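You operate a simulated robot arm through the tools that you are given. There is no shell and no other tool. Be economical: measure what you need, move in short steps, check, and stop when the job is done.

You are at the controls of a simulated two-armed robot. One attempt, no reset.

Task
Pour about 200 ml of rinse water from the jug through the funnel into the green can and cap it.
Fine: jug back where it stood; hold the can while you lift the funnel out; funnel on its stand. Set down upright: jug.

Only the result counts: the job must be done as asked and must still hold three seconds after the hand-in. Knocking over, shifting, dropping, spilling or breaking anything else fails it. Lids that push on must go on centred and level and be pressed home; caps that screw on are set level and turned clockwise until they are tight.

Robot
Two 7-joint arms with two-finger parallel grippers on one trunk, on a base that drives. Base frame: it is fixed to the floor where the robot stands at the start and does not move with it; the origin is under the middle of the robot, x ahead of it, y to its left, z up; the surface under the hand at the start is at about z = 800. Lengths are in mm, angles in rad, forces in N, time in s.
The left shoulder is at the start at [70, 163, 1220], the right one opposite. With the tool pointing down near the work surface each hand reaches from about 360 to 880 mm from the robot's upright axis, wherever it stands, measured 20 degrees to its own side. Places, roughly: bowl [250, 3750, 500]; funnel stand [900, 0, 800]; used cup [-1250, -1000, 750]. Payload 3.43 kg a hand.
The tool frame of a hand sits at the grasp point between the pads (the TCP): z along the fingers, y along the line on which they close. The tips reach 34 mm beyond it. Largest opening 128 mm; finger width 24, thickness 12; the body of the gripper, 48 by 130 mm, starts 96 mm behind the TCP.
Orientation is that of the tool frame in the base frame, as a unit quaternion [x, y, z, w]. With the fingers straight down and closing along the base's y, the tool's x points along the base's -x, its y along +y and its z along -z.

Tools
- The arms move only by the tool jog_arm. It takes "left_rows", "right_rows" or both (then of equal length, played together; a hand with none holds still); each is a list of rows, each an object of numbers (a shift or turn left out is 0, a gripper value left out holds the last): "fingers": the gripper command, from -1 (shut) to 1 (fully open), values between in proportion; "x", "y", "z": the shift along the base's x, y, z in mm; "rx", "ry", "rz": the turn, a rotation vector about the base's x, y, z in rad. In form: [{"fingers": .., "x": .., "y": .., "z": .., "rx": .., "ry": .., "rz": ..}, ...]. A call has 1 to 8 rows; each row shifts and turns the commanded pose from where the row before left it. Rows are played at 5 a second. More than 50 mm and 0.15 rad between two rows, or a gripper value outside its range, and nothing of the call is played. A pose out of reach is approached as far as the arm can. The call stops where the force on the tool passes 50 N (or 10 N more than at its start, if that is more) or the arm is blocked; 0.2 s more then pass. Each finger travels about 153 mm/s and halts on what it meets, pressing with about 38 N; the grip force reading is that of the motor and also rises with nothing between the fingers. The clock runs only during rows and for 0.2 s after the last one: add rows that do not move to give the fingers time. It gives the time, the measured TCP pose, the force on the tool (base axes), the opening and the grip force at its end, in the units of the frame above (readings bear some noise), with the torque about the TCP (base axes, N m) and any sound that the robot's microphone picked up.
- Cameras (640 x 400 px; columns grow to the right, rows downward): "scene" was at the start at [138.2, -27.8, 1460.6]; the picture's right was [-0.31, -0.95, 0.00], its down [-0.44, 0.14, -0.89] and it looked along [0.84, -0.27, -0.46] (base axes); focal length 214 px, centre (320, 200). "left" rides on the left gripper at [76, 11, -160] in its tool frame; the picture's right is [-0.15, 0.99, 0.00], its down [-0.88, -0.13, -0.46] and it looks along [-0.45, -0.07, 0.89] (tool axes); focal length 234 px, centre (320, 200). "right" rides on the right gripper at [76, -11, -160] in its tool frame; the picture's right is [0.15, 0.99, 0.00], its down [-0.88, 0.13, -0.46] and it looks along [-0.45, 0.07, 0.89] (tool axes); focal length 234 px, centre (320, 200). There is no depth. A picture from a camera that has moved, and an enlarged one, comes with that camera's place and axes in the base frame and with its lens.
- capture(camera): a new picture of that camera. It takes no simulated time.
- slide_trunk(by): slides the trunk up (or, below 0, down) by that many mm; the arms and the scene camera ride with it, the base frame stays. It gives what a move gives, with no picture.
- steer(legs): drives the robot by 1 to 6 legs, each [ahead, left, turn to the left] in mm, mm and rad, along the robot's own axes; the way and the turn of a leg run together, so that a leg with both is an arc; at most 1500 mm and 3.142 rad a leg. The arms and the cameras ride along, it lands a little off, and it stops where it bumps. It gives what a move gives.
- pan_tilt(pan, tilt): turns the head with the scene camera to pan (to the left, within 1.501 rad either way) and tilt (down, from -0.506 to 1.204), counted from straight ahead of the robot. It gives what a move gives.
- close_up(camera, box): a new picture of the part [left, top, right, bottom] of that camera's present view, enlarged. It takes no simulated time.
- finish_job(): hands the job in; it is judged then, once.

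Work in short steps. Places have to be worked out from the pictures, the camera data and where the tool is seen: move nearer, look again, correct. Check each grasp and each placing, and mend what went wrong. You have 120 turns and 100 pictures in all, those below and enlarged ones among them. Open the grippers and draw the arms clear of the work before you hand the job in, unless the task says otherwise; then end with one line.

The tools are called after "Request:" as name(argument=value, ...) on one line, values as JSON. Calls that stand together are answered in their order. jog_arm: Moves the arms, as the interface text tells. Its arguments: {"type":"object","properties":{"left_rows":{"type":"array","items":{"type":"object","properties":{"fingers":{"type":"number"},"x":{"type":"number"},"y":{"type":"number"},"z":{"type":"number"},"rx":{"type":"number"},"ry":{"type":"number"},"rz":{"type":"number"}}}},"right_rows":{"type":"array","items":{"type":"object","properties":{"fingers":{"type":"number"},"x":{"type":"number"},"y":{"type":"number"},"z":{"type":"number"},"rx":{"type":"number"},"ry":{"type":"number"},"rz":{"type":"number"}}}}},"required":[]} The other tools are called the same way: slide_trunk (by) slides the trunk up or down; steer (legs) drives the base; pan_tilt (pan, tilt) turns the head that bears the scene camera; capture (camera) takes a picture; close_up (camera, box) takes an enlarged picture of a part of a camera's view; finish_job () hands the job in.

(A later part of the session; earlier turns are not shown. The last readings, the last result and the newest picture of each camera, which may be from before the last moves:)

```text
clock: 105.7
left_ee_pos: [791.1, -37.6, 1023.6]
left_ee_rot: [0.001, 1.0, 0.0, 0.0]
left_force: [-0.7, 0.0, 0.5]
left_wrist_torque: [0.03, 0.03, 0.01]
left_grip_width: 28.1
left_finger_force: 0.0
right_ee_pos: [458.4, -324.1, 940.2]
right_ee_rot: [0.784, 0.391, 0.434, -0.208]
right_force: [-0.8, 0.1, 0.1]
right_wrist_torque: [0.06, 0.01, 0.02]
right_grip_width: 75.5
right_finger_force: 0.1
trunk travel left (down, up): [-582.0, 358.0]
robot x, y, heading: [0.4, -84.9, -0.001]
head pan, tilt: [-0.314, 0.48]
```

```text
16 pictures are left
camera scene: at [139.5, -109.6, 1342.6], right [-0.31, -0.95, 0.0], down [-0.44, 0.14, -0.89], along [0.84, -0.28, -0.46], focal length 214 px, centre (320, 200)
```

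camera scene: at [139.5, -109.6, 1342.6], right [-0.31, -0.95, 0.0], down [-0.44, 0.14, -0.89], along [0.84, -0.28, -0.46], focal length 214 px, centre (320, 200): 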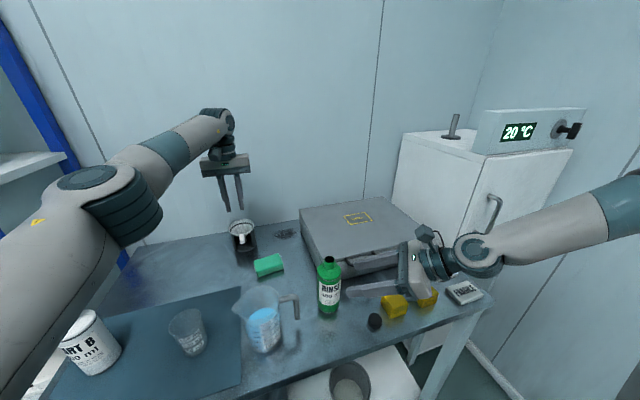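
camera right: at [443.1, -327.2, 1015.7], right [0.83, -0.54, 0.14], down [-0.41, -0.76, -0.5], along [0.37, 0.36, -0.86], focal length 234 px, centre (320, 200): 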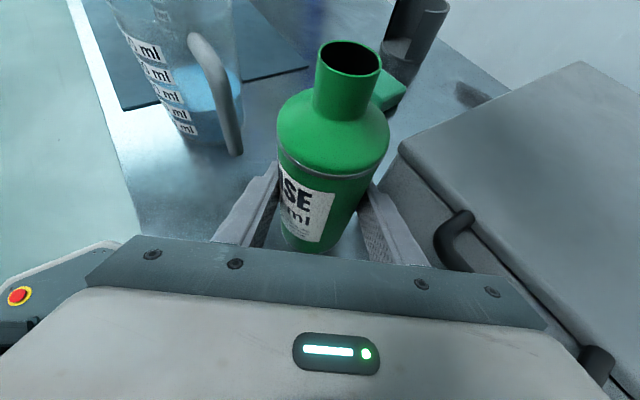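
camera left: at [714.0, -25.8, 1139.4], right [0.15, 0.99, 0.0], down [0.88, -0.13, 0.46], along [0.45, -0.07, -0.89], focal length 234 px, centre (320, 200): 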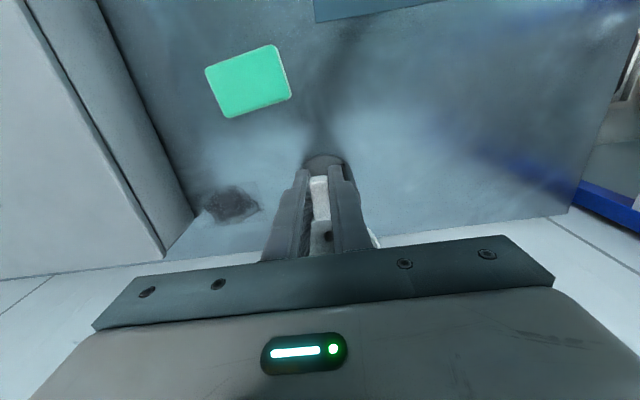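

The right hand is clear. I'll raise it and bring it back to vertical, then start turning it back so there's room for clockwise turning.

Request:
jog_arm(right_rows=[{"z": 40}, {"z": 40}, {"z": 20, "rx": -0.1137, "ry": 0.0865}, {"z": 10, "rx": -0.1137, "ry": 0.0865}, {"z": 10, "rx": -0.1137, "ry": 0.0865}, {"rx": -0.1137, "ry": 0.0865}, {"rx": -0.1137, "ry": 0.0865}, {"rx": -0.1137, "ry": 0.0865}])

Request:
jog_arm(right_rows=[{"rx": -0.1137, "ry": 0.0865}, {"rz": 0.145}, {"rz": 0.145}, {"rz": 0.145}, {"rz": 0.145}, {"rz": 0.145}, {"rz": 0.145}, {"rz": 0.145}])

Request:
jog_arm(right_rows=[{"rz": 0.145}, {"rz": 0.145}, {"rz": 0.145}, {"rz": 0.145}, {"rz": 0.145}, {"rz": 0.145}, {"rz": 0.145}, {"rz": 0.145}])

Request:
jog_arm(right_rows=[{"rz": 0.145}, {"rz": 0.145}, {"rz": 0.145}, {"rz": 0.145}, {"rz": 0.145}, {"rz": 0.145}])

```text
clock: 107.5
left_ee_pos: [790.0, -37.4, 1023.8]
left_ee_rot: [0.0, 1.0, 0.001, -0.002]
left_force: [1.0, 0.6, -0.6]
left_wrist_torque: [-0.04, 0.04, -0.02]
left_grip_width: 28.1
left_finger_force: 0.1
right_ee_pos: [461.7, -325.4, 1060.2]
right_ee_rot: [0.891, 0.447, 0.067, -0.028]
right_force: [-1.0, 0.3, 0.0]
right_wrist_torque: [-0.01, 0.0, 0.01]
right_grip_width: 75.6
right_finger_force: 0.1
trunk travel left (down, up): [-582.0, 358.0]
robot x, y, heading: [2.4, -85.3, -0.005]
head pan, tilt: [-0.314, 0.48]
```

```text
clock: 109.3
left_ee_pos: [789.5, -37.5, 1025.4]
left_ee_rot: [0.0, 1.0, 0.0, -0.001]
left_force: [-0.6, 0.5, 0.2]
left_wrist_torque: [0.01, 0.01, -0.01]
left_grip_width: 28.4
left_finger_force: 0.0
right_ee_pos: [462.9, -336.7, 1062.4]
right_ee_rot: [0.561, 0.828, 0.004, 0.001]
right_force: [1.4, -1.1, 0.5]
right_wrist_torque: [-0.01, 0.06, -0.01]
right_grip_width: 75.7
right_finger_force: 0.1
right hand out of reach, approached as far as the arm can: row 1
trunk travel left (down, up): [-582.0, 358.0]
robot x, y, heading: [-1.9, -82.4, 0.001]
head pan, tilt: [-0.314, 0.48]
```

```text
clock: 111.1
left_ee_pos: [790.4, -37.5, 1025.0]
left_ee_rot: [0.0, 1.0, 0.0, 0.0]
left_force: [-0.1, 0.7, -0.3]
left_wrist_torque: [0.02, -0.01, -0.01]
left_grip_width: 28.0
left_finger_force: 0.0
right_ee_pos: [462.8, -336.7, 1063.8]
right_ee_rot: [0.016, 1.0, 0.004, -0.004]
right_force: [0.4, -0.4, -0.2]
right_wrist_torque: [0.02, -0.02, 0.0]
right_grip_width: 75.6
right_finger_force: 0.0
trunk travel left (down, up): [-582.0, 358.0]
robot x, y, heading: [-0.4, -83.8, 0.004]
head pan, tilt: [-0.314, 0.48]
```

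```text
clock: 112.5
left_ee_pos: [790.4, -39.1, 1025.8]
left_ee_rot: [0.0, 1.0, 0.0, -0.001]
left_force: [0.2, 0.2, 0.3]
left_wrist_torque: [0.0, -0.05, 0.0]
left_grip_width: 27.8
left_finger_force: 0.1
right_ee_pos: [463.4, -336.0, 1065.4]
right_ee_rot: [-0.407, 0.913, 0.003, -0.005]
right_force: [0.7, 0.0, 0.5]
right_wrist_torque: [0.0, -0.04, 0.0]
right_grip_width: 75.2
right_finger_force: 0.1
trunk travel left (down, up): [-582.0, 358.0]
robot x, y, heading: [-0.5, -81.4, -0.001]
head pan, tilt: [-0.314, 0.48]
```

The right hand is vertical with yaw +0.84. I'll bring it over the cap with a level correction and look.

Request:
jog_arm(right_rows=[{"x": -20, "y": -8, "z": -20, "ry": -0.0116, "fingers": 0}, {"x": -19, "y": -8, "z": -25}, {"z": -30}, {"z": -30}, {}])

Request:
capture(camera="right")

```text
clock: 113.7
left_ee_pos: [789.9, -37.5, 1025.0]
left_ee_rot: [0.0, 1.0, 0.0, 0.0]
left_force: [-0.3, -0.6, 0.0]
left_wrist_torque: [0.03, 0.02, -0.01]
left_grip_width: 28.4
left_finger_force: 0.1
right_ee_pos: [423.7, -350.6, 960.1]
right_ee_rot: [-0.406, 0.914, 0.001, 0.001]
right_force: [-0.3, 0.7, -0.3]
right_wrist_torque: [0.01, 0.0, 0.0]
right_grip_width: 63.9
right_finger_force: 0.1
trunk travel left (down, up): [-582.0, 358.0]
robot x, y, heading: [-2.4, -83.9, -0.0]
head pan, tilt: [-0.314, 0.48]
```

```text
15 pictures are left
camera right: at [381.3, -414.4, 1118.1], right [-0.83, 0.55, 0.0], down [0.49, 0.74, 0.46], along [0.25, 0.38, -0.89], focal length 234 px, centre (320, 200)
```

right: 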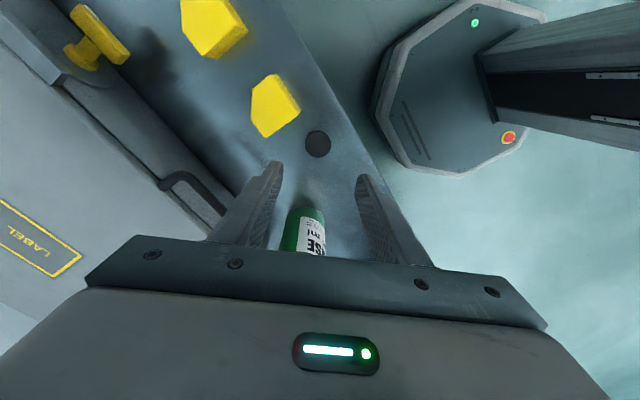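

The cap is at (423, -355), but one finger would come near the yellow block. I'll turn the hand to close along x (yaw to 1.57), narrow the opening, and descend partway.

Request:
jog_arm(right_rows=[{"y": -4, "rz": 0.146, "fingers": -0.2}, {"rz": 0.146}, {"rz": 0.146}, {"rz": 0.146}, {"rz": 0.146}, {"z": -40}, {"z": -30}, {}])

Request:
capture(camera="right")

```text
clock: 115.5
left_ee_pos: [790.3, -37.3, 1025.1]
left_ee_rot: [-0.001, 1.0, 0.0, 0.0]
left_force: [0.6, -0.2, -0.3]
left_wrist_torque: [0.02, 0.01, 0.0]
left_grip_width: 28.2
left_finger_force: 0.0
right_ee_pos: [423.4, -355.1, 889.4]
right_ee_rot: [-0.706, 0.708, 0.0, 0.0]
right_force: [-0.3, 0.7, 0.6]
right_wrist_torque: [-0.02, 0.0, -0.01]
right_grip_width: 51.3
right_finger_force: 0.0
trunk travel left (down, up): [-582.0, 358.0]
robot x, y, heading: [0.3, -85.6, -0.004]
head pan, tilt: [-0.314, 0.48]
```

```text
14 pictures are left
camera right: at [435.5, -431.1, 1047.6], right [-0.99, -0.14, 0.0], down [-0.13, 0.88, 0.46], along [-0.07, 0.45, -0.89], focal length 234 px, centre (320, 200)
```

right: 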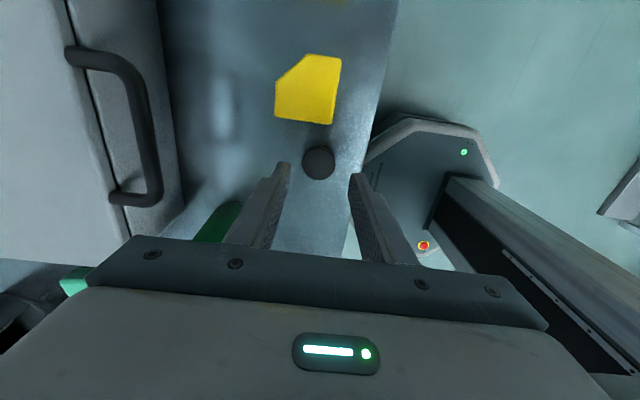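

The cap is centred to within about 2 mm. I'll descend until the tips are just above the table and close on it.

Request:
jog_arm(right_rows=[{"x": 2, "y": -2, "z": -20}, {"z": -20}, {"z": -10}, {}])

Request:
jog_arm(right_rows=[{"fingers": -0.35}, {"fingers": -0.5}, {"fingers": -0.7}, {}, {}])

```text
clock: 116.5
left_ee_pos: [789.9, -37.8, 1026.1]
left_ee_rot: [0.0, 1.0, 0.0, 0.0]
left_force: [-0.2, -0.1, -0.2]
left_wrist_torque: [0.01, 0.0, 0.01]
left_grip_width: 28.1
left_finger_force: 0.0
right_ee_pos: [424.9, -359.6, 838.4]
right_ee_rot: [-0.705, 0.709, 0.002, 0.0]
right_force: [-0.4, -0.5, -0.1]
right_wrist_torque: [0.0, 0.0, 0.03]
right_grip_width: 50.9
right_finger_force: 0.0
trunk travel left (down, up): [-582.0, 358.0]
robot x, y, heading: [2.9, -80.1, -0.004]
head pan, tilt: [-0.314, 0.48]
```

```text
clock: 117.7
left_ee_pos: [789.8, -37.1, 1025.3]
left_ee_rot: [0.001, 1.0, 0.0, -0.001]
left_force: [1.0, -0.4, 0.3]
left_wrist_torque: [0.01, -0.01, 0.03]
left_grip_width: 28.3
left_finger_force: 0.0
right_ee_pos: [424.9, -359.4, 838.8]
right_ee_rot: [-0.705, 0.709, 0.001, 0.0]
right_force: [-0.6, 0.3, -0.7]
right_wrist_torque: [0.0, 0.01, -0.04]
right_grip_width: 31.3
right_finger_force: 38.1
trunk travel left (down, up): [-582.0, 358.0]
robot x, y, heading: [1.2, -82.0, -0.003]
head pan, tilt: [-0.314, 0.48]
```

The grip width is 31 mm, smaller than I expected. I'll check how the cap is held.

Request:
close_up(camera="right", box=[250, 110, 390, 240])

Request:
close_up(camera="scene", box=[320, 250, 430, 340])

```text
3.08 times, centred on (320, 175) of right
camera zoom: at [436.8, -435.3, 997.1], right [-0.99, -0.14, 0.0], down [-0.13, 0.88, 0.46], along [-0.07, 0.45, -0.89], focal length 720 px, centre (320, 277)
```

zoom: 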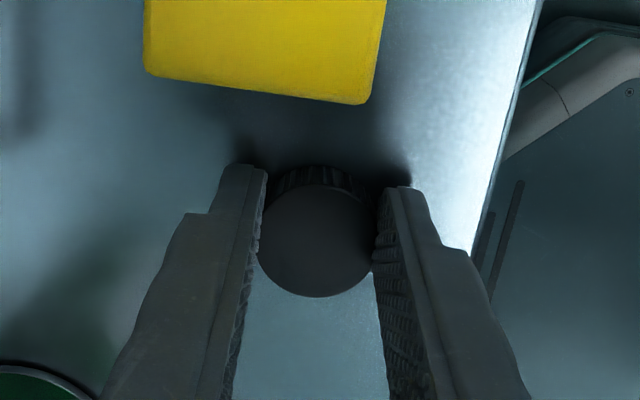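

```text
4.44 times, centred on (375, 295) of scene
camera zoom: at [138.2, -109.7, 1342.8], right [-0.31, -0.95, 0.0], down [-0.44, 0.14, -0.89], along [0.84, -0.28, -0.46], focal length 953 px, centre (76, -222)
```

zoom: 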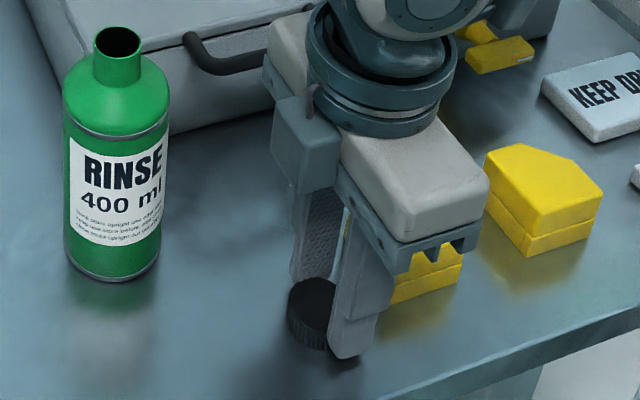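

The cap is 31–32 mm across and well held, but about 4 mm off-centre in the pads. I'll regrip it centred for clean turning.

Request:
jog_arm(right_rows=[{"fingers": -0.3}, {"y": 4}, {"fingers": -0.5}, {"fingers": -0.7}, {}, {}])

Request:
jog_arm(right_rows=[{"z": 10}, {"z": 30}, {"z": 45}, {"z": 45}, {"z": 45}, {"z": 40}, {"z": 20}, {}])

Request:
close_up(camera="right", box=[250, 110, 390, 240])

```text
clock: 119.1
left_ee_pos: [789.8, -37.6, 1025.8]
left_ee_rot: [0.0, 1.0, 0.0, -0.001]
left_force: [0.6, -0.3, -0.6]
left_wrist_torque: [0.02, -0.01, 0.0]
left_grip_width: 28.4
left_finger_force: 0.0
right_ee_pos: [423.7, -354.1, 839.0]
right_ee_rot: [-0.706, 0.708, 0.001, 0.0]
right_force: [0.4, -0.1, -0.3]
right_wrist_torque: [-0.04, 0.01, 0.02]
right_grip_width: 31.9
right_finger_force: 38.3
trunk travel left (down, up): [-582.0, 358.0]
robot x, y, heading: [-2.0, -81.3, 0.001]
head pan, tilt: [-0.314, 0.48]
```

```text
clock: 120.9
left_ee_pos: [790.3, -37.7, 1025.5]
left_ee_rot: [-0.001, 1.0, 0.0, 0.0]
left_force: [0.5, 0.8, 0.2]
left_wrist_torque: [0.03, -0.03, 0.01]
left_grip_width: 28.1
left_finger_force: 0.0
right_ee_pos: [425.5, -354.7, 1073.3]
right_ee_rot: [-0.706, 0.708, 0.001, 0.001]
right_force: [-0.9, -0.4, 0.1]
right_wrist_torque: [-0.02, 0.04, 0.02]
right_grip_width: 31.7
right_finger_force: 37.8
trunk travel left (down, up): [-582.0, 358.0]
robot x, y, heading: [1.4, -83.6, -0.0]
head pan, tilt: [-0.314, 0.48]
```

```text
3.08 times, centred on (320, 175) of right
camera zoom: at [437.1, -431.6, 1232.0], right [-0.99, -0.14, 0.0], down [-0.13, 0.88, 0.46], along [-0.07, 0.45, -0.89], focal length 720 px, centre (320, 277)
```

zoom: 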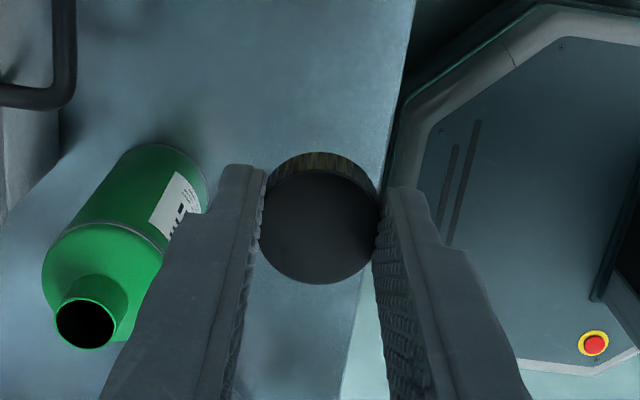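

The cap is held level and centred, and the right camera puts the can mouth at about (512, -261, 966). The left hand will hold the can from the robot's side; I'll drive back 150 mm to give it room.

Request:
steer(legs=[[-150, 0, 0]])

Request:
jog_arm(left_rows=[{"x": -30, "y": -10, "z": 20}, {"x": -30, "y": -25, "z": 20, "ry": -0.143}, {"x": -30, "y": -30, "z": 10, "ry": -0.143}, {"x": -30, "y": -30, "ry": -0.143}, {"x": -30, "y": -30, "ry": -0.143}, {"x": -30, "y": -30, "ry": -0.143}, {"x": -30, "y": -30, "ry": -0.143}, {"x": -25, "y": -25, "ry": -0.142}])

```text
clock: 122.2
left_ee_pos: [638.6, -33.8, 1024.6]
left_ee_rot: [-0.002, 1.0, 0.0, -0.001]
left_force: [0.4, -0.1, -0.4]
left_wrist_torque: [-0.01, -0.01, 0.02]
left_grip_width: 28.1
left_finger_force: 0.0
right_ee_pos: [275.2, -354.1, 1072.9]
right_ee_rot: [0.708, -0.706, -0.001, 0.0]
right_force: [0.1, 0.0, -0.2]
right_wrist_torque: [-0.01, -0.03, 0.08]
right_grip_width: 31.6
right_finger_force: 38.2
trunk travel left (down, up): [-582.0, 358.0]
robot x, y, heading: [-151.0, -79.0, 0.006]
head pan, tilt: [-0.314, 0.48]
```

```text
clock: 124.0
left_ee_pos: [402.6, -246.2, 1078.3]
left_ee_rot: [-0.003, 0.877, -0.001, 0.48]
left_force: [0.1, -0.3, 0.7]
left_wrist_torque: [0.02, -0.03, 0.04]
left_grip_width: 28.4
left_finger_force: 0.1
right_ee_pos: [274.2, -355.0, 1073.4]
right_ee_rot: [0.707, -0.707, -0.002, -0.001]
right_force: [-0.5, 0.2, -1.0]
right_wrist_torque: [0.0, 0.01, 0.0]
right_grip_width: 31.9
right_finger_force: 38.1
trunk travel left (down, up): [-582.0, 358.0]
robot x, y, heading: [-150.6, -81.4, 0.006]
head pan, tilt: [-0.314, 0.48]
```

The left hand now points forward and down in front of the can. I'll shift the right hand (with the cap) aside, and lower the left to its stand-off with the fingers opened.

Request:
jog_arm(left_rows=[{"fingers": 0.25}, {"y": -5}, {"y": -5, "z": -20}, {"y": -5, "z": -40}, {"z": -40}, {"z": -40}, {}], right_rows=[{"x": 20, "y": -40}, {"x": 20, "y": -40}, {"x": 20, "y": -20}, {}, {}, {}, {}])

Request:
capture(camera="left")

```text
clock: 125.6
left_ee_pos: [404.1, -257.1, 938.6]
left_ee_rot: [-0.003, 0.878, -0.002, 0.479]
left_force: [0.8, -0.3, -0.6]
left_wrist_torque: [0.0, -0.02, -0.02]
left_grip_width: 80.0
left_finger_force: 0.2
right_ee_pos: [334.1, -455.9, 1073.2]
right_ee_rot: [0.708, -0.706, -0.001, 0.0]
right_force: [-0.7, 0.1, -0.2]
right_wrist_torque: [-0.02, -0.03, 0.02]
right_grip_width: 31.9
right_finger_force: 38.1
trunk travel left (down, up): [-582.0, 358.0]
robot x, y, heading: [-153.1, -82.4, 0.002]
head pan, tilt: [-0.314, 0.48]
```

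```text
10 pictures are left
camera left: at [229.5, -246.1, 960.8], right [0.08, 0.99, 0.12], down [0.09, -0.12, 0.99], along [0.99, -0.06, -0.1], focal length 234 px, centre (320, 200)
```

left: 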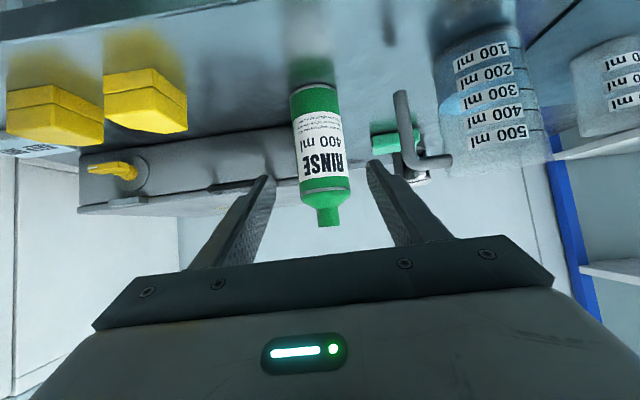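

The can is centred between the left fingers. I'll advance along the approach line and close gently.

Request:
jog_arm(left_rows=[{"x": 20, "z": -16}, {"x": 25, "z": -16}, {"x": 22, "z": -14}, {"x": 20, "z": -13}, {"x": 19, "z": -12}, {}])

Request:
jog_arm(left_rows=[{"fingers": 0.1}, {"fingers": 0.02}, {"fingers": -0.05}, {"fingers": -0.15}, {"fingers": -0.3}, {}])

Request:
capture(camera="scene")

```text
clock: 127.0
left_ee_pos: [509.1, -258.5, 865.9]
left_ee_rot: [-0.003, 0.878, -0.001, 0.479]
left_force: [-0.5, 0.5, -0.5]
left_wrist_torque: [-0.02, 0.02, 0.01]
left_grip_width: 79.8
left_finger_force: 0.1
right_ee_pos: [335.3, -454.2, 1072.8]
right_ee_rot: [0.708, -0.706, -0.001, 0.0]
right_force: [0.4, -0.2, -0.1]
right_wrist_torque: [0.01, 0.03, -0.01]
right_grip_width: 31.8
right_finger_force: 38.2
trunk travel left (down, up): [-582.0, 358.0]
robot x, y, heading: [-148.3, -80.6, 0.001]
head pan, tilt: [-0.314, 0.48]
```

```text
clock: 128.4
left_ee_pos: [510.0, -259.2, 863.8]
left_ee_rot: [-0.002, 0.878, -0.001, 0.478]
left_force: [-0.9, 1.1, -0.1]
left_wrist_torque: [0.09, 0.0, 0.02]
left_grip_width: 60.6
left_finger_force: 38.4
right_ee_pos: [334.9, -455.4, 1073.7]
right_ee_rot: [0.708, -0.706, -0.002, 0.0]
right_force: [0.4, 0.5, -0.6]
right_wrist_torque: [0.01, 0.03, -0.02]
right_grip_width: 31.5
right_finger_force: 37.9
trunk travel left (down, up): [-582.0, 358.0]
robot x, y, heading: [-151.3, -87.4, 0.0]
head pan, tilt: [-0.314, 0.48]
```

```text
9 pictures are left
camera scene: at [-13.6, -109.0, 1342.8], right [-0.3, -0.95, 0.0], down [-0.44, 0.14, -0.89], along [0.84, -0.27, -0.46], focal length 214 px, centre (320, 200)
```

scene: 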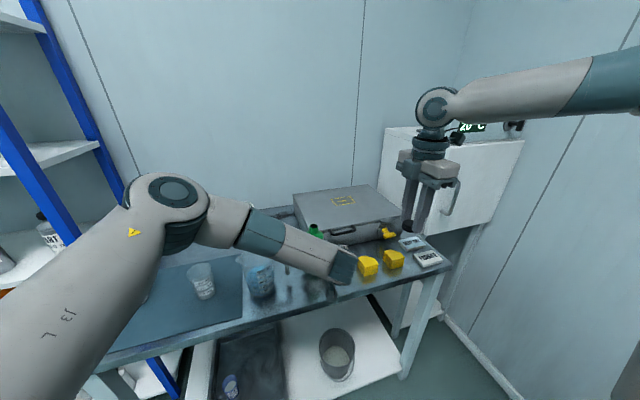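

The can is held by the left hand (60.6 mm). Now I'll bring the right hand with the cap over the mouth at about (512, -260), staying high.

Request:
jog_arm(right_rows=[{"x": 40, "y": 20, "z": 8}, {"x": 45, "y": 30}, {"x": 45, "y": 30}, {"x": 45, "y": 35}, {"x": 2, "y": 40}, {"y": 40}, {}, {}])

Request:
capture(camera="right")

```text
refused: row 2 steps farther than a row can; nothing moved
```

```text
8 pictures are left
camera right: at [346.7, -530.5, 1231.6], right [-0.99, -0.15, 0.0], down [-0.13, 0.88, 0.46], along [-0.07, 0.45, -0.89], focal length 234 px, centre (320, 200)
```

right: 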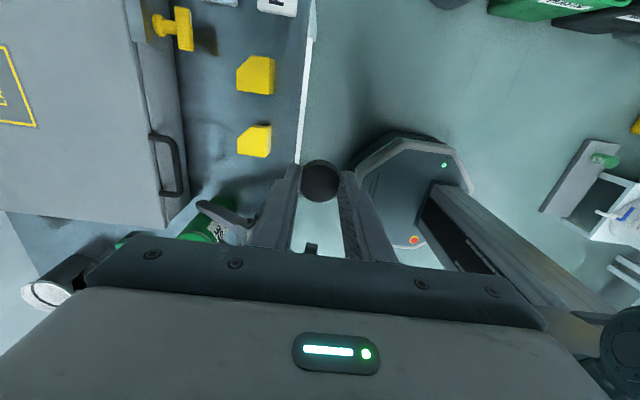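

A step was too long and nothing moved. I'll resend it with shorter steps and look only after it has played.

Request:
jog_arm(right_rows=[{"x": 35, "y": 20, "z": 8}, {"x": 36, "y": 28}, {"x": 36, "y": 28}, {"x": 36, "y": 28}, {"x": 34, "y": 28}, {"y": 35}, {"y": 27}, {}])

```text
clock: 130.2
left_ee_pos: [509.6, -258.4, 865.3]
left_ee_rot: [-0.002, 0.878, -0.002, 0.479]
left_force: [0.6, -1.2, 0.4]
left_wrist_torque: [0.01, -0.05, 0.01]
left_grip_width: 60.2
left_finger_force: 38.4
right_ee_pos: [490.7, -284.1, 1075.4]
right_ee_rot: [0.708, -0.706, 0.0, -0.001]
right_force: [0.9, -0.2, 0.5]
right_wrist_torque: [-0.02, -0.01, 0.01]
right_grip_width: 31.6
right_finger_force: 37.6
right hand out of reach, approached as far as the arm can: row 6, 7
trunk travel left (down, up): [-582.0, 358.0]
robot x, y, heading: [-153.7, -79.3, 0.003]
head pan, tilt: [-0.314, 0.48]
```

The right arm limits here, probably its wrist at yaw 1.57. I'll turn back 0.6 rad clockwise and finish the move.

Request:
jog_arm(right_rows=[{"rz": -0.15}, {"rz": -0.15}, {"rz": -0.15}, {"rz": -0.15}, {"x": 10, "y": 10}, {"x": 11, "y": 12}, {}])

```text
clock: 131.8
left_ee_pos: [509.8, -258.2, 865.6]
left_ee_rot: [-0.003, 0.878, -0.001, 0.479]
left_force: [0.2, -0.5, 1.6]
left_wrist_torque: [0.02, -0.04, -0.04]
left_grip_width: 60.7
left_finger_force: 38.4
right_ee_pos: [490.9, -283.2, 1074.7]
right_ee_rot: [-0.468, 0.884, 0.002, 0.0]
right_force: [-0.2, 0.8, 0.0]
right_wrist_torque: [0.02, 0.0, 0.04]
right_grip_width: 31.9
right_finger_force: 38.3
right hand out of reach, approached as far as the arm can: row 5, 6
trunk travel left (down, up): [-582.0, 358.0]
robot x, y, heading: [-152.8, -79.6, 0.007]
head pan, tilt: [-0.314, 0.48]
```

It's still blocked. I'll test each direction separately to find the limit.

Request:
jog_arm(right_rows=[{"z": -15}, {"x": 10}, {}])

Request:
jog_arm(right_rows=[{"y": 8}, {}])

```text
clock: 132.6
left_ee_pos: [508.9, -258.1, 864.8]
left_ee_rot: [-0.002, 0.878, -0.001, 0.478]
left_force: [-0.6, 0.2, 1.3]
left_wrist_torque: [0.16, -0.01, -0.01]
left_grip_width: 60.3
left_finger_force: 37.8
right_ee_pos: [498.1, -284.1, 1061.1]
right_ee_rot: [-0.467, 0.884, 0.001, 0.002]
right_force: [0.8, -1.1, -1.1]
right_wrist_torque: [0.0, -0.01, -0.04]
right_grip_width: 31.7
right_finger_force: 37.4
right hand out of reach, approached as far as the arm can: row 2
trunk travel left (down, up): [-582.0, 358.0]
robot x, y, heading: [-149.7, -81.7, 0.004]
head pan, tilt: [-0.314, 0.48]
```

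```text
clock: 133.2
left_ee_pos: [508.3, -259.5, 865.6]
left_ee_rot: [-0.003, 0.878, -0.001, 0.479]
left_force: [0.3, -0.6, 2.1]
left_wrist_torque: [0.15, -0.01, 0.03]
left_grip_width: 60.3
left_finger_force: 38.4
right_ee_pos: [493.7, -282.0, 1060.6]
right_ee_rot: [-0.467, 0.884, 0.001, 0.003]
right_force: [-0.1, -0.2, 0.1]
right_wrist_torque: [0.0, 0.04, -0.03]
right_grip_width: 31.7
right_finger_force: 37.9
right hand out of reach, approached as far as the arm can: row 1
trunk travel left (down, up): [-582.0, 358.0]
robot x, y, heading: [-155.2, -81.2, 0.006]
head pan, tilt: [-0.314, 0.48]
```

The limit is overall reach, so the base needs to be about 80 mm closer. I'll open the left hand, draw it straight back 80 mm, then drive forward 80 mm and regrasp.

Request:
jog_arm(left_rows=[{"fingers": 0.0}, {"fingers": 0.25}, {}, {"x": -20}, {"x": -20}, {"x": -20}, {"x": -20}, {}], right_rows=[{}, {}, {}, {"x": -15, "y": -10}, {"x": -15, "y": -10}, {"x": -15}, {"x": -15}, {}])

Request:
steer(legs=[[80, 0, 0]])

```text
clock: 135.0
left_ee_pos: [430.8, -256.2, 862.2]
left_ee_rot: [-0.003, 0.878, -0.001, 0.479]
left_force: [0.2, -0.5, 0.4]
left_wrist_torque: [0.01, 0.0, -0.01]
left_grip_width: 79.8
left_finger_force: 0.1
right_ee_pos: [435.8, -300.7, 1060.2]
right_ee_rot: [-0.466, 0.885, 0.001, 0.0]
right_force: [0.2, -0.2, -0.3]
right_wrist_torque: [0.0, 0.03, 0.04]
right_grip_width: 31.6
right_finger_force: 37.8
trunk travel left (down, up): [-582.0, 358.0]
robot x, y, heading: [-151.4, -82.6, 0.002]
head pan, tilt: [-0.314, 0.48]
```

```text
clock: 136.1
left_ee_pos: [510.5, -256.8, 863.4]
left_ee_rot: [-0.002, 0.878, -0.002, 0.479]
left_force: [0.8, 0.0, 0.2]
left_wrist_torque: [0.04, 0.01, -0.03]
left_grip_width: 80.1
left_finger_force: 0.2
right_ee_pos: [515.8, -299.8, 1060.7]
right_ee_rot: [-0.466, 0.885, 0.002, 0.0]
right_force: [0.6, -1.1, 0.1]
right_wrist_torque: [0.0, 0.05, 0.01]
right_grip_width: 31.7
right_finger_force: 38.4
trunk travel left (down, up): [-582.0, 358.0]
robot x, y, heading: [-72.4, -81.2, -0.001]
head pan, tilt: [-0.314, 0.48]
```

The left hand is back around the can with no contact forces. I'll close it again and move the right hand over the mouth.

Request:
jog_arm(left_rows=[{"fingers": 0.1}, {"fingers": 0.02}, {"fingers": -0.05}, {"fingers": -0.15}, {"fingers": -0.3}, {}])

Request:
jog_arm(right_rows=[{"x": -2, "y": 15}, {"x": -1, "y": 15}, {"y": 9}, {}])

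Request:
capture(camera="right")

```text
clock: 137.5
left_ee_pos: [509.0, -256.4, 863.1]
left_ee_rot: [-0.002, 0.878, -0.002, 0.479]
left_force: [0.4, -0.2, 0.2]
left_wrist_torque: [0.03, 0.01, 0.02]
left_grip_width: 60.4
left_finger_force: 37.9
right_ee_pos: [515.3, -300.1, 1061.7]
right_ee_rot: [-0.468, 0.884, 0.0, 0.0]
right_force: [-0.1, 0.4, 0.2]
right_wrist_torque: [0.03, 0.01, 0.02]
right_grip_width: 31.6
right_finger_force: 38.5
trunk travel left (down, up): [-582.0, 358.0]
robot x, y, heading: [-69.8, -79.7, -0.003]
head pan, tilt: [-0.314, 0.48]
```

```text
clock: 138.5
left_ee_pos: [510.5, -255.9, 862.8]
left_ee_rot: [-0.002, 0.878, -0.002, 0.479]
left_force: [-0.7, -0.7, 0.0]
left_wrist_torque: [0.02, 0.02, -0.02]
left_grip_width: 60.1
left_finger_force: 38.4
right_ee_pos: [513.5, -261.2, 1061.3]
right_ee_rot: [-0.467, 0.884, 0.001, 0.001]
right_force: [-0.6, 0.7, 0.7]
right_wrist_torque: [0.0, 0.03, 0.0]
right_grip_width: 31.5
right_finger_force: 37.5
trunk travel left (down, up): [-582.0, 358.0]
robot x, y, heading: [-69.5, -82.0, 0.004]
head pan, tilt: [-0.314, 0.48]
```

```text
7 pictures are left
camera right: at [480.5, -329.5, 1219.5], right [-0.9, 0.44, 0.0], down [0.39, 0.8, 0.46], along [0.2, 0.41, -0.89], focal length 234 px, centre (320, 200)
```

right: 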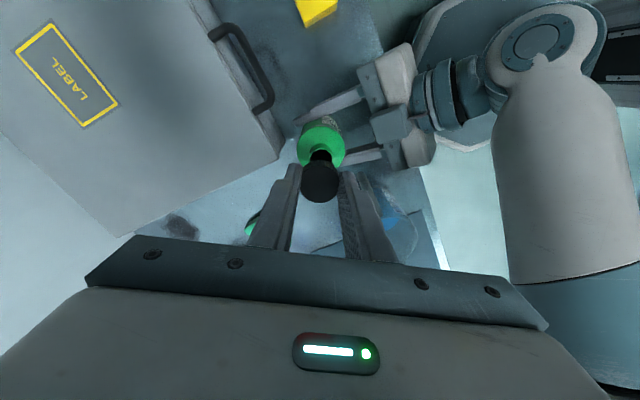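

The cap is above the mouth. I'll zoom in to measure the remaining offset.

Request:
close_up(camera="right", box=[285, 105, 361, 215])

```text
3.64 times, centred on (323, 160) of right
camera zoom: at [480.5, -329.5, 1219.5], right [-0.9, 0.44, 0.0], down [0.39, 0.8, 0.46], along [0.2, 0.41, -0.89], focal length 852 px, centre (309, 346)
```

zoom: 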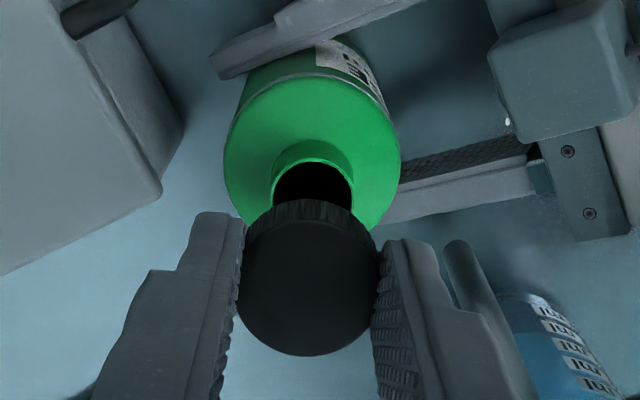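

The mouth lies about +1 in x and +4 in y from the cap axis. I'll correct, lower 30 mm, and measure again closer.

Request:
jog_arm(right_rows=[{"x": 1, "y": 4}, {"z": -15}, {"z": -15}, {}])

Request:
close_up(camera="right", box=[285, 125, 361, 215])

```text
clock: 139.5
left_ee_pos: [510.2, -256.6, 864.2]
left_ee_rot: [-0.003, 0.878, -0.001, 0.479]
left_force: [0.6, 0.6, 0.1]
left_wrist_torque: [0.02, -0.01, -0.03]
left_grip_width: 60.3
left_finger_force: 37.9
right_ee_pos: [513.9, -257.6, 1031.1]
right_ee_rot: [-0.467, 0.884, 0.001, 0.0]
right_force: [-0.1, 0.1, 0.1]
right_wrist_torque: [0.0, 0.01, 0.0]
right_grip_width: 31.5
right_finger_force: 37.8
trunk travel left (down, up): [-582.0, 358.0]
robot x, y, heading: [-75.1, -84.4, 0.0]
head pan, tilt: [-0.314, 0.48]
```

```text
4.44 times, centred on (323, 170) of right
camera zoom: at [481.1, -326.5, 1189.9], right [-0.9, 0.44, 0.0], down [0.39, 0.8, 0.46], along [0.2, 0.41, -0.89], focal length 1041 px, centre (307, 333)
```

zoom: 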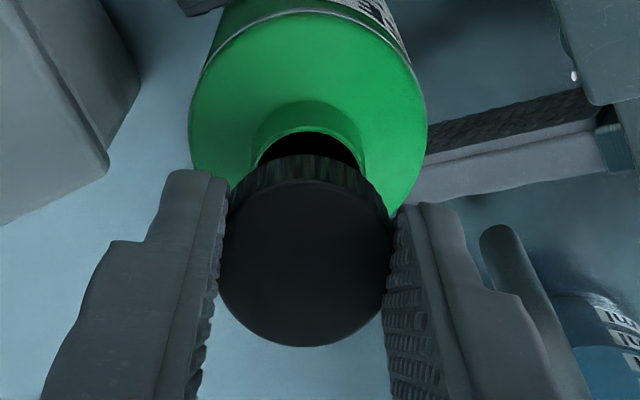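

The offset is now only about (-0.6, +0.9). I'll apply it and lower to just above contact, then feel my way down.

Request:
jog_arm(right_rows=[{"x": -0.6, "y": 0.9, "z": -8}, {"z": -8}, {"z": -6}, {}])

Request:
jog_arm(right_rows=[{"z": -2}, {"z": -2}, {}])

Request:
jog_arm(right_rows=[{"z": -1.5}, {"z": -1.5}, {}])

```text
clock: 140.5
left_ee_pos: [509.7, -257.1, 862.8]
left_ee_rot: [-0.002, 0.878, -0.002, 0.478]
left_force: [0.4, 0.1, 0.5]
left_wrist_torque: [-0.04, -0.03, 0.0]
left_grip_width: 60.4
left_finger_force: 38.2
right_ee_pos: [511.0, -255.5, 1009.5]
right_ee_rot: [-0.468, 0.884, 0.002, 0.0]
right_force: [-0.4, 0.3, -0.5]
right_wrist_torque: [0.0, 0.0, 0.01]
right_grip_width: 31.8
right_finger_force: 38.0
trunk travel left (down, up): [-582.0, 358.0]
robot x, y, heading: [-68.4, -80.7, 0.0]
head pan, tilt: [-0.314, 0.48]
```

```text
clock: 141.3
left_ee_pos: [510.5, -256.2, 863.2]
left_ee_rot: [-0.002, 0.878, -0.001, 0.478]
left_force: [-0.1, 0.2, -0.6]
left_wrist_torque: [0.02, -0.02, 0.03]
left_grip_width: 60.3
left_finger_force: 38.2
right_ee_pos: [511.6, -256.3, 1004.9]
right_ee_rot: [-0.468, 0.884, 0.001, 0.001]
right_force: [-0.7, 1.3, 0.5]
right_wrist_torque: [-0.02, 0.01, 0.03]
right_grip_width: 31.6
right_finger_force: 37.6
trunk travel left (down, up): [-582.0, 358.0]
robot x, y, heading: [-70.5, -83.1, 0.001]
head pan, tilt: [-0.314, 0.48]
```

```text
clock: 142.1
left_ee_pos: [510.1, -258.2, 862.9]
left_ee_rot: [-0.002, 0.878, -0.002, 0.479]
left_force: [5.0, -1.4, -5.7]
left_wrist_torque: [0.23, 0.2, -0.04]
left_grip_width: 60.5
left_finger_force: 38.2
right_ee_pos: [510.9, -255.6, 1003.8]
right_ee_rot: [-0.467, 0.884, 0.0, 0.002]
right_force: [-3.2, 0.9, 13.3]
right_wrist_torque: [-0.13, 0.12, -0.08]
right_grip_width: 31.8
right_finger_force: 37.9
trunk travel left (down, up): [-582.0, 358.0]
robot x, y, heading: [-69.2, -79.4, 0.009]
head pan, tilt: [-0.314, 0.48]
```

Contact is at TCP z about 1003, with 13 N and little tilt torque. I'll start turning clockwise with light downward pressure.

Request:
jog_arm(right_rows=[{"rz": -0.12}, {"rz": -0.14, "z": -0.2}, {"rz": -0.14, "z": -0.2}, {"rz": -0.14, "z": -0.2}, {"rz": -0.14, "z": -0.2}, {}])

```text
clock: 143.5
left_ee_pos: [509.5, -257.5, 863.2]
left_ee_rot: [-0.004, 0.878, -0.001, 0.479]
left_force: [0.9, 0.6, 0.4]
left_wrist_torque: [-0.08, 0.15, 0.05]
left_grip_width: 60.2
left_finger_force: 38.4
right_ee_pos: [512.3, -256.5, 1001.9]
right_ee_rot: [-0.145, 0.989, 0.001, -0.001]
right_force: [-1.7, -1.1, -0.9]
right_wrist_torque: [-0.03, 0.05, 0.02]
right_grip_width: 31.6
right_finger_force: 38.1
trunk travel left (down, up): [-582.0, 358.0]
robot x, y, heading: [-69.1, -81.0, 0.003]
head pan, tilt: [-0.314, 0.48]
```

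The force fell to zero as it turned, so the cap is going down the neck. I'll keep turning and following.

Request:
jog_arm(right_rows=[{"rz": -0.14, "z": -0.3}, {"rz": -0.14, "z": -0.3}, {"rz": -0.14, "z": -0.3}, {"rz": -0.14, "z": -0.3}, {"rz": -0.14, "z": -0.3}, {"rz": -0.14, "z": -0.3}, {"rz": -0.14, "z": -0.3}, {}])

Request:
jog_arm(right_rows=[{"rz": -0.14, "z": -0.3}, {"rz": -0.14, "z": -0.3}, {"rz": -0.14, "z": -0.3}, {"rz": -0.14, "z": -0.3}, {"rz": -0.14, "z": -0.3}, {"rz": -0.14, "z": -0.3}, {"rz": -0.14, "z": -0.3}, {}])

```text
clock: 145.3
left_ee_pos: [510.4, -257.6, 864.4]
left_ee_rot: [-0.002, 0.878, -0.001, 0.479]
left_force: [6.4, -5.6, 0.0]
left_wrist_torque: [0.65, 0.64, -0.07]
left_grip_width: 60.4
left_finger_force: 37.7
right_ee_pos: [512.5, -256.1, 999.7]
right_ee_rot: [0.338, 0.941, 0.0, 0.002]
right_force: [-5.8, 6.0, 0.5]
right_wrist_torque: [0.23, 0.24, 0.01]
right_grip_width: 31.8
right_finger_force: 38.0
trunk travel left (down, up): [-582.0, 358.0]
robot x, y, heading: [-67.7, -82.1, 0.005]
head pan, tilt: [-0.314, 0.48]
```

```text
clock: 147.1
left_ee_pos: [509.2, -256.9, 863.2]
left_ee_rot: [-0.002, 0.878, -0.002, 0.479]
left_force: [-11.6, -12.3, -0.4]
left_wrist_torque: [1.04, -1.06, -0.04]
left_grip_width: 60.4
left_finger_force: 38.4
right_ee_pos: [511.5, -256.2, 997.4]
right_ee_rot: [0.741, 0.671, 0.001, 0.003]
right_force: [11.0, 12.2, 0.3]
right_wrist_torque: [0.39, -0.37, 0.0]
right_grip_width: 31.8
right_finger_force: 38.0
trunk travel left (down, up): [-582.0, 358.0]
robot x, y, heading: [-70.6, -79.6, 0.003]
head pan, tilt: [-0.314, 0.48]
```

The thread is taking the cap down with no tightening torque yet, but a growing sideways strain shows I'm about 1 mm eccentric. I'll release, turn back with open fingers, and regrip centred.

Request:
jog_arm(right_rows=[{"x": 0.8, "y": 0.8, "rz": -0.12}, {}, {"fingers": -0.4}, {"fingers": -0.2}, {}])

Request:
jog_arm(right_rows=[{"rz": 0.148}, {"rz": 0.148}, {"rz": 0.148}, {"rz": 0.148}, {"rz": 0.148}, {"rz": 0.148}, {"rz": 0.148}, {"rz": 0.148}])

Request:
jog_arm(right_rows=[{"rz": 0.148}, {"rz": 0.148}, {"rz": 0.148}, {"rz": 0.148}, {"rz": 0.148}, {"rz": 0.148}, {"rz": 0.148}, {"rz": 0.148}])

Request:
close_up(camera="right", box=[285, 125, 361, 215])

```text
clock: 148.3
left_ee_pos: [509.8, -255.0, 863.2]
left_ee_rot: [-0.003, 0.878, -0.001, 0.478]
left_force: [0.3, 0.2, -0.3]
left_wrist_torque: [0.0, -0.02, -0.02]
left_grip_width: 60.3
left_finger_force: 38.2
right_ee_pos: [513.4, -256.2, 997.2]
right_ee_rot: [0.779, 0.627, -0.001, 0.0]
right_force: [-1.0, 0.4, 0.8]
right_wrist_torque: [0.01, -0.01, 0.02]
right_grip_width: 51.3
right_finger_force: 0.0
trunk travel left (down, up): [-582.0, 358.0]
robot x, y, heading: [-71.7, -84.3, 0.005]
head pan, tilt: [-0.314, 0.48]
```

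```text
clock: 150.1
left_ee_pos: [510.0, -256.8, 862.8]
left_ee_rot: [-0.003, 0.878, -0.001, 0.478]
left_force: [0.2, -1.0, 0.2]
left_wrist_torque: [-0.02, 0.01, 0.02]
left_grip_width: 60.3
left_finger_force: 37.5
right_ee_pos: [513.0, -254.9, 997.8]
right_ee_rot: [0.296, 0.955, 0.0, 0.001]
right_force: [-0.2, -0.1, -0.6]
right_wrist_torque: [0.0, -0.02, 0.03]
right_grip_width: 51.2
right_finger_force: 0.0
trunk travel left (down, up): [-582.0, 358.0]
robot x, y, heading: [-69.2, -79.5, -0.001]
head pan, tilt: [-0.314, 0.48]
```

```text
clock: 151.9
left_ee_pos: [509.4, -256.3, 864.1]
left_ee_rot: [-0.002, 0.878, -0.003, 0.479]
left_force: [0.2, -0.4, -0.5]
left_wrist_torque: [0.02, 0.06, -0.02]
left_grip_width: 60.2
left_finger_force: 37.6
right_ee_pos: [512.9, -256.3, 996.9]
right_ee_rot: [-0.287, 0.958, 0.0, 0.001]
right_force: [-0.1, -0.3, 0.0]
right_wrist_torque: [0.01, 0.0, 0.0]
right_grip_width: 51.2
right_finger_force: 0.0
trunk travel left (down, up): [-582.0, 358.0]
robot x, y, heading: [-68.6, -80.8, 0.009]
head pan, tilt: [-0.314, 0.48]
```

```text
4.44 times, centred on (323, 170) of right
camera zoom: at [456.7, -306.7, 1155.7], right [-0.67, 0.75, 0.0], down [0.66, 0.59, 0.46], along [0.34, 0.31, -0.89], focal length 1041 px, centre (307, 333)
```

zoom: 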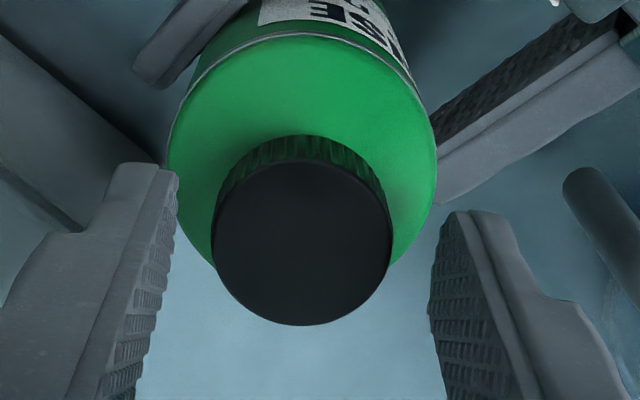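

The cap sits on the neck and looks level. I need a side view to see how far it has gone down, so I'll use one scene close-up.

Request:
close_up(camera="scene", box=[285, 205, 365, 275])

```text
5.71 times, centred on (325, 240) of scene
camera zoom: at [67.4, -108.7, 1342.8], right [-0.3, -0.95, 0.0], down [-0.44, 0.14, -0.89], along [0.84, -0.27, -0.46], focal length 1226 px, centre (291, -29)
```

zoom: 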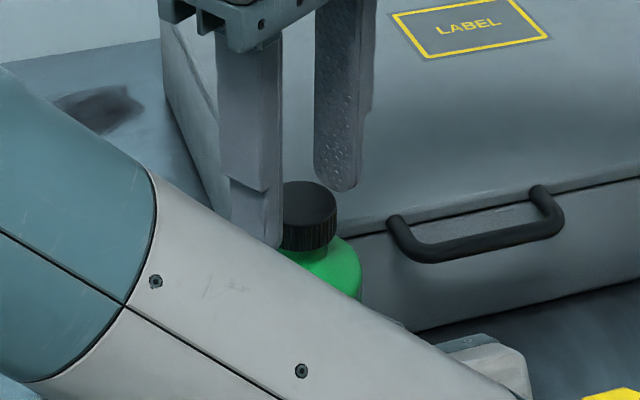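

The cap is well down the neck, its top at about z 975 with no bare neck visible. I'll shift the hand over the cap axis, go 3 mm lower, regrip, and turn clockwise until it tightens.

Request:
jog_arm(right_rows=[{"x": -3.5, "y": -2.5, "z": -3}, {}, {"fingers": -0.45}, {"fingers": -0.7}, {}, {}])

Request:
jog_arm(right_rows=[{"rz": -0.14}, {"rz": -0.14}, {"rz": -0.14}, {"rz": -0.14}, {}])

```text
clock: 153.3
left_ee_pos: [508.8, -257.1, 864.8]
left_ee_rot: [-0.002, 0.878, -0.002, 0.479]
left_force: [-2.1, 3.2, -0.4]
left_wrist_torque: [-0.26, -0.18, 0.0]
left_grip_width: 60.3
left_finger_force: 38.0
right_ee_pos: [509.7, -258.7, 993.6]
right_ee_rot: [-0.286, 0.958, 0.001, 0.001]
right_force: [2.8, -3.9, -0.3]
right_wrist_torque: [-0.17, -0.08, 0.0]
right_grip_width: 31.4
right_finger_force: 37.6
trunk travel left (down, up): [-582.0, 358.0]
robot x, y, heading: [-70.4, -82.4, 0.007]
head pan, tilt: [-0.314, 0.48]
```

```text
clock: 154.5
left_ee_pos: [509.8, -258.7, 863.6]
left_ee_rot: [-0.002, 0.878, -0.002, 0.48]
left_force: [6.2, -11.6, -0.5]
left_wrist_torque: [1.15, 0.59, -0.05]
left_grip_width: 60.3
left_finger_force: 38.4
right_ee_pos: [510.3, -256.8, 994.5]
right_ee_rot: [-0.01, 1.0, 0.002, 0.0]
right_force: [-6.6, 12.4, -1.4]
right_wrist_torque: [0.47, 0.24, 0.03]
right_grip_width: 31.4
right_finger_force: 38.1
trunk travel left (down, up): [-582.0, 358.0]
robot x, y, heading: [-70.7, -81.8, 0.005]
head pan, tilt: [-0.314, 0.48]
```

The sideways force pattern shows my shift overshot. I'll release, move back (+3.2, +2.3), regrip, and turn again.

Request:
jog_arm(right_rows=[{"fingers": -0.4}, {"fingers": -0.25}, {"x": 3.2, "y": 2.3, "rz": 0.14}, {"rz": 0.14}, {"rz": 0.14}, {"rz": 0.14}, {"fingers": -0.5}, {"fingers": -0.7}])

Request:
jog_arm(right_rows=[{}, {}, {"rz": -0.14}, {"rz": -0.14}, {"rz": -0.14}, {"rz": -0.14}, {}])

```text
clock: 156.3
left_ee_pos: [510.4, -256.4, 863.5]
left_ee_rot: [-0.004, 0.878, 0.0, 0.479]
left_force: [-2.9, 3.8, -0.4]
left_wrist_torque: [-0.36, -0.26, 0.04]
left_grip_width: 60.1
left_finger_force: 37.9
right_ee_pos: [513.1, -256.2, 993.3]
right_ee_rot: [-0.286, 0.958, 0.001, 0.002]
right_force: [2.5, -4.0, 2.0]
right_wrist_torque: [-0.18, -0.1, 0.01]
right_grip_width: 32.0
right_finger_force: 38.2
trunk travel left (down, up): [-582.0, 358.0]
robot x, y, heading: [-68.4, -80.0, 0.005]
head pan, tilt: [-0.314, 0.48]
```

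```text
clock: 157.9
left_ee_pos: [509.5, -257.3, 864.2]
left_ee_rot: [-0.003, 0.878, -0.001, 0.479]
left_force: [-10.4, 5.9, 2.8]
left_wrist_torque: [-0.52, -0.87, 0.03]
left_grip_width: 60.3
left_finger_force: 38.2
right_ee_pos: [513.4, -256.2, 994.4]
right_ee_rot: [-0.01, 1.0, 0.001, 0.001]
right_force: [11.2, -5.3, -4.8]
right_wrist_torque: [-0.2, -0.56, 0.02]
right_grip_width: 32.1
right_finger_force: 38.1
trunk travel left (down, up): [-582.0, 358.0]
robot x, y, heading: [-70.2, -81.8, 0.011]
head pan, tilt: [-0.314, 0.48]
```

I'm now only about 1.3 mm off in y, and the cap is pulling the hand down as it screws. I'll do one more centring regrip, then turn while following downward.

Request:
jog_arm(right_rows=[{"fingers": -0.4}, {"fingers": -0.25}, {"x": 0.3, "y": -1.3, "z": -1, "rz": 0.14}, {"rz": 0.14}, {"rz": 0.14}, {"rz": 0.14}, {"fingers": -0.5}, {"fingers": -0.7}])

Request:
jog_arm(right_rows=[{}, {}, {"rz": -0.14, "z": -0.2}, {"rz": -0.14, "z": -0.2}, {"rz": -0.14, "z": -0.2}, {"rz": -0.14, "z": -0.2}, {}])

```text
clock: 159.7
left_ee_pos: [509.6, -257.9, 864.6]
left_ee_rot: [-0.002, 0.878, -0.002, 0.479]
left_force: [6.1, -10.4, -0.1]
left_wrist_torque: [0.96, 0.71, -0.01]
left_grip_width: 60.2
left_finger_force: 37.9
right_ee_pos: [513.6, -256.5, 992.1]
right_ee_rot: [-0.288, 0.958, 0.002, 0.0]
right_force: [-7.1, 10.7, -0.2]
right_wrist_torque: [0.36, 0.26, 0.0]
right_grip_width: 31.8
right_finger_force: 38.0
trunk travel left (down, up): [-582.0, 358.0]
robot x, y, heading: [-71.0, -83.3, 0.004]
head pan, tilt: [-0.314, 0.48]
```

```text
clock: 161.3
left_ee_pos: [509.6, -256.8, 863.4]
left_ee_rot: [-0.003, 0.878, -0.001, 0.478]
left_force: [-1.9, -8.1, -1.2]
left_wrist_torque: [0.75, -0.28, -0.06]
left_grip_width: 60.5
left_finger_force: 37.9
right_ee_pos: [513.5, -258.5, 992.2]
right_ee_rot: [-0.01, 1.0, 0.001, 0.002]
right_force: [2.8, 9.1, 2.5]
right_wrist_torque: [0.32, -0.06, -0.02]
right_grip_width: 31.8
right_finger_force: 37.8
trunk travel left (down, up): [-582.0, 358.0]
robot x, y, heading: [-72.6, -83.7, 0.002]
head pan, tilt: [-0.314, 0.48]
```

Side forces are modest now, with no tightening torque yet. I'll keep turning clockwise, nudging +0.5 in y.

Request:
jog_arm(right_rows=[{"y": 0.5, "rz": -0.14, "z": -0.2}, {"rz": -0.14, "z": -0.2}, {"rz": -0.14, "z": -0.2}, {"rz": -0.14, "z": -0.2}, {"rz": -0.14, "z": -0.2}, {"rz": -0.14, "z": -0.2}, {}])

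Request:
jog_arm(right_rows=[{"rz": -0.14, "z": -0.2}, {"rz": -0.14, "z": -0.2}, {"rz": -0.14, "z": -0.2}, {"rz": -0.14, "z": -0.2}, {"rz": -0.14, "z": -0.2}, {"rz": -0.14, "z": -0.2}, {}])

```text
clock: 162.9
left_ee_pos: [509.7, -255.6, 863.1]
left_ee_rot: [-0.002, 0.878, -0.001, 0.479]
left_force: [-5.5, 5.4, -4.8]
left_wrist_torque: [-0.34, -0.4, 0.03]
left_grip_width: 60.4
left_finger_force: 37.8
right_ee_pos: [513.7, -255.5, 990.8]
right_ee_rot: [0.399, 0.917, 0.0, 0.001]
right_force: [6.2, -4.2, 7.5]
right_wrist_torque: [-0.15, -0.21, -0.03]
right_grip_width: 31.8
right_finger_force: 38.4
trunk travel left (down, up): [-582.0, 358.0]
robot x, y, heading: [-71.9, -81.0, 0.003]
head pan, tilt: [-0.314, 0.48]
```

```text
clock: 164.5
left_ee_pos: [510.7, -256.5, 864.4]
left_ee_rot: [-0.003, 0.878, -0.001, 0.479]
left_force: [8.1, -0.5, -10.8]
left_wrist_torque: [0.12, 0.78, 0.0]
left_grip_width: 60.0
left_finger_force: 38.4
right_ee_pos: [514.2, -257.2, 990.1]
right_ee_rot: [0.738, 0.675, -0.001, 0.001]
right_force: [-7.1, -0.3, 11.5]
right_wrist_torque: [0.0, 0.24, 0.03]
right_grip_width: 32.0
right_finger_force: 38.2
trunk travel left (down, up): [-582.0, 358.0]
robot x, y, heading: [-69.6, -79.3, 0.005]
head pan, tilt: [-0.314, 0.48]
```

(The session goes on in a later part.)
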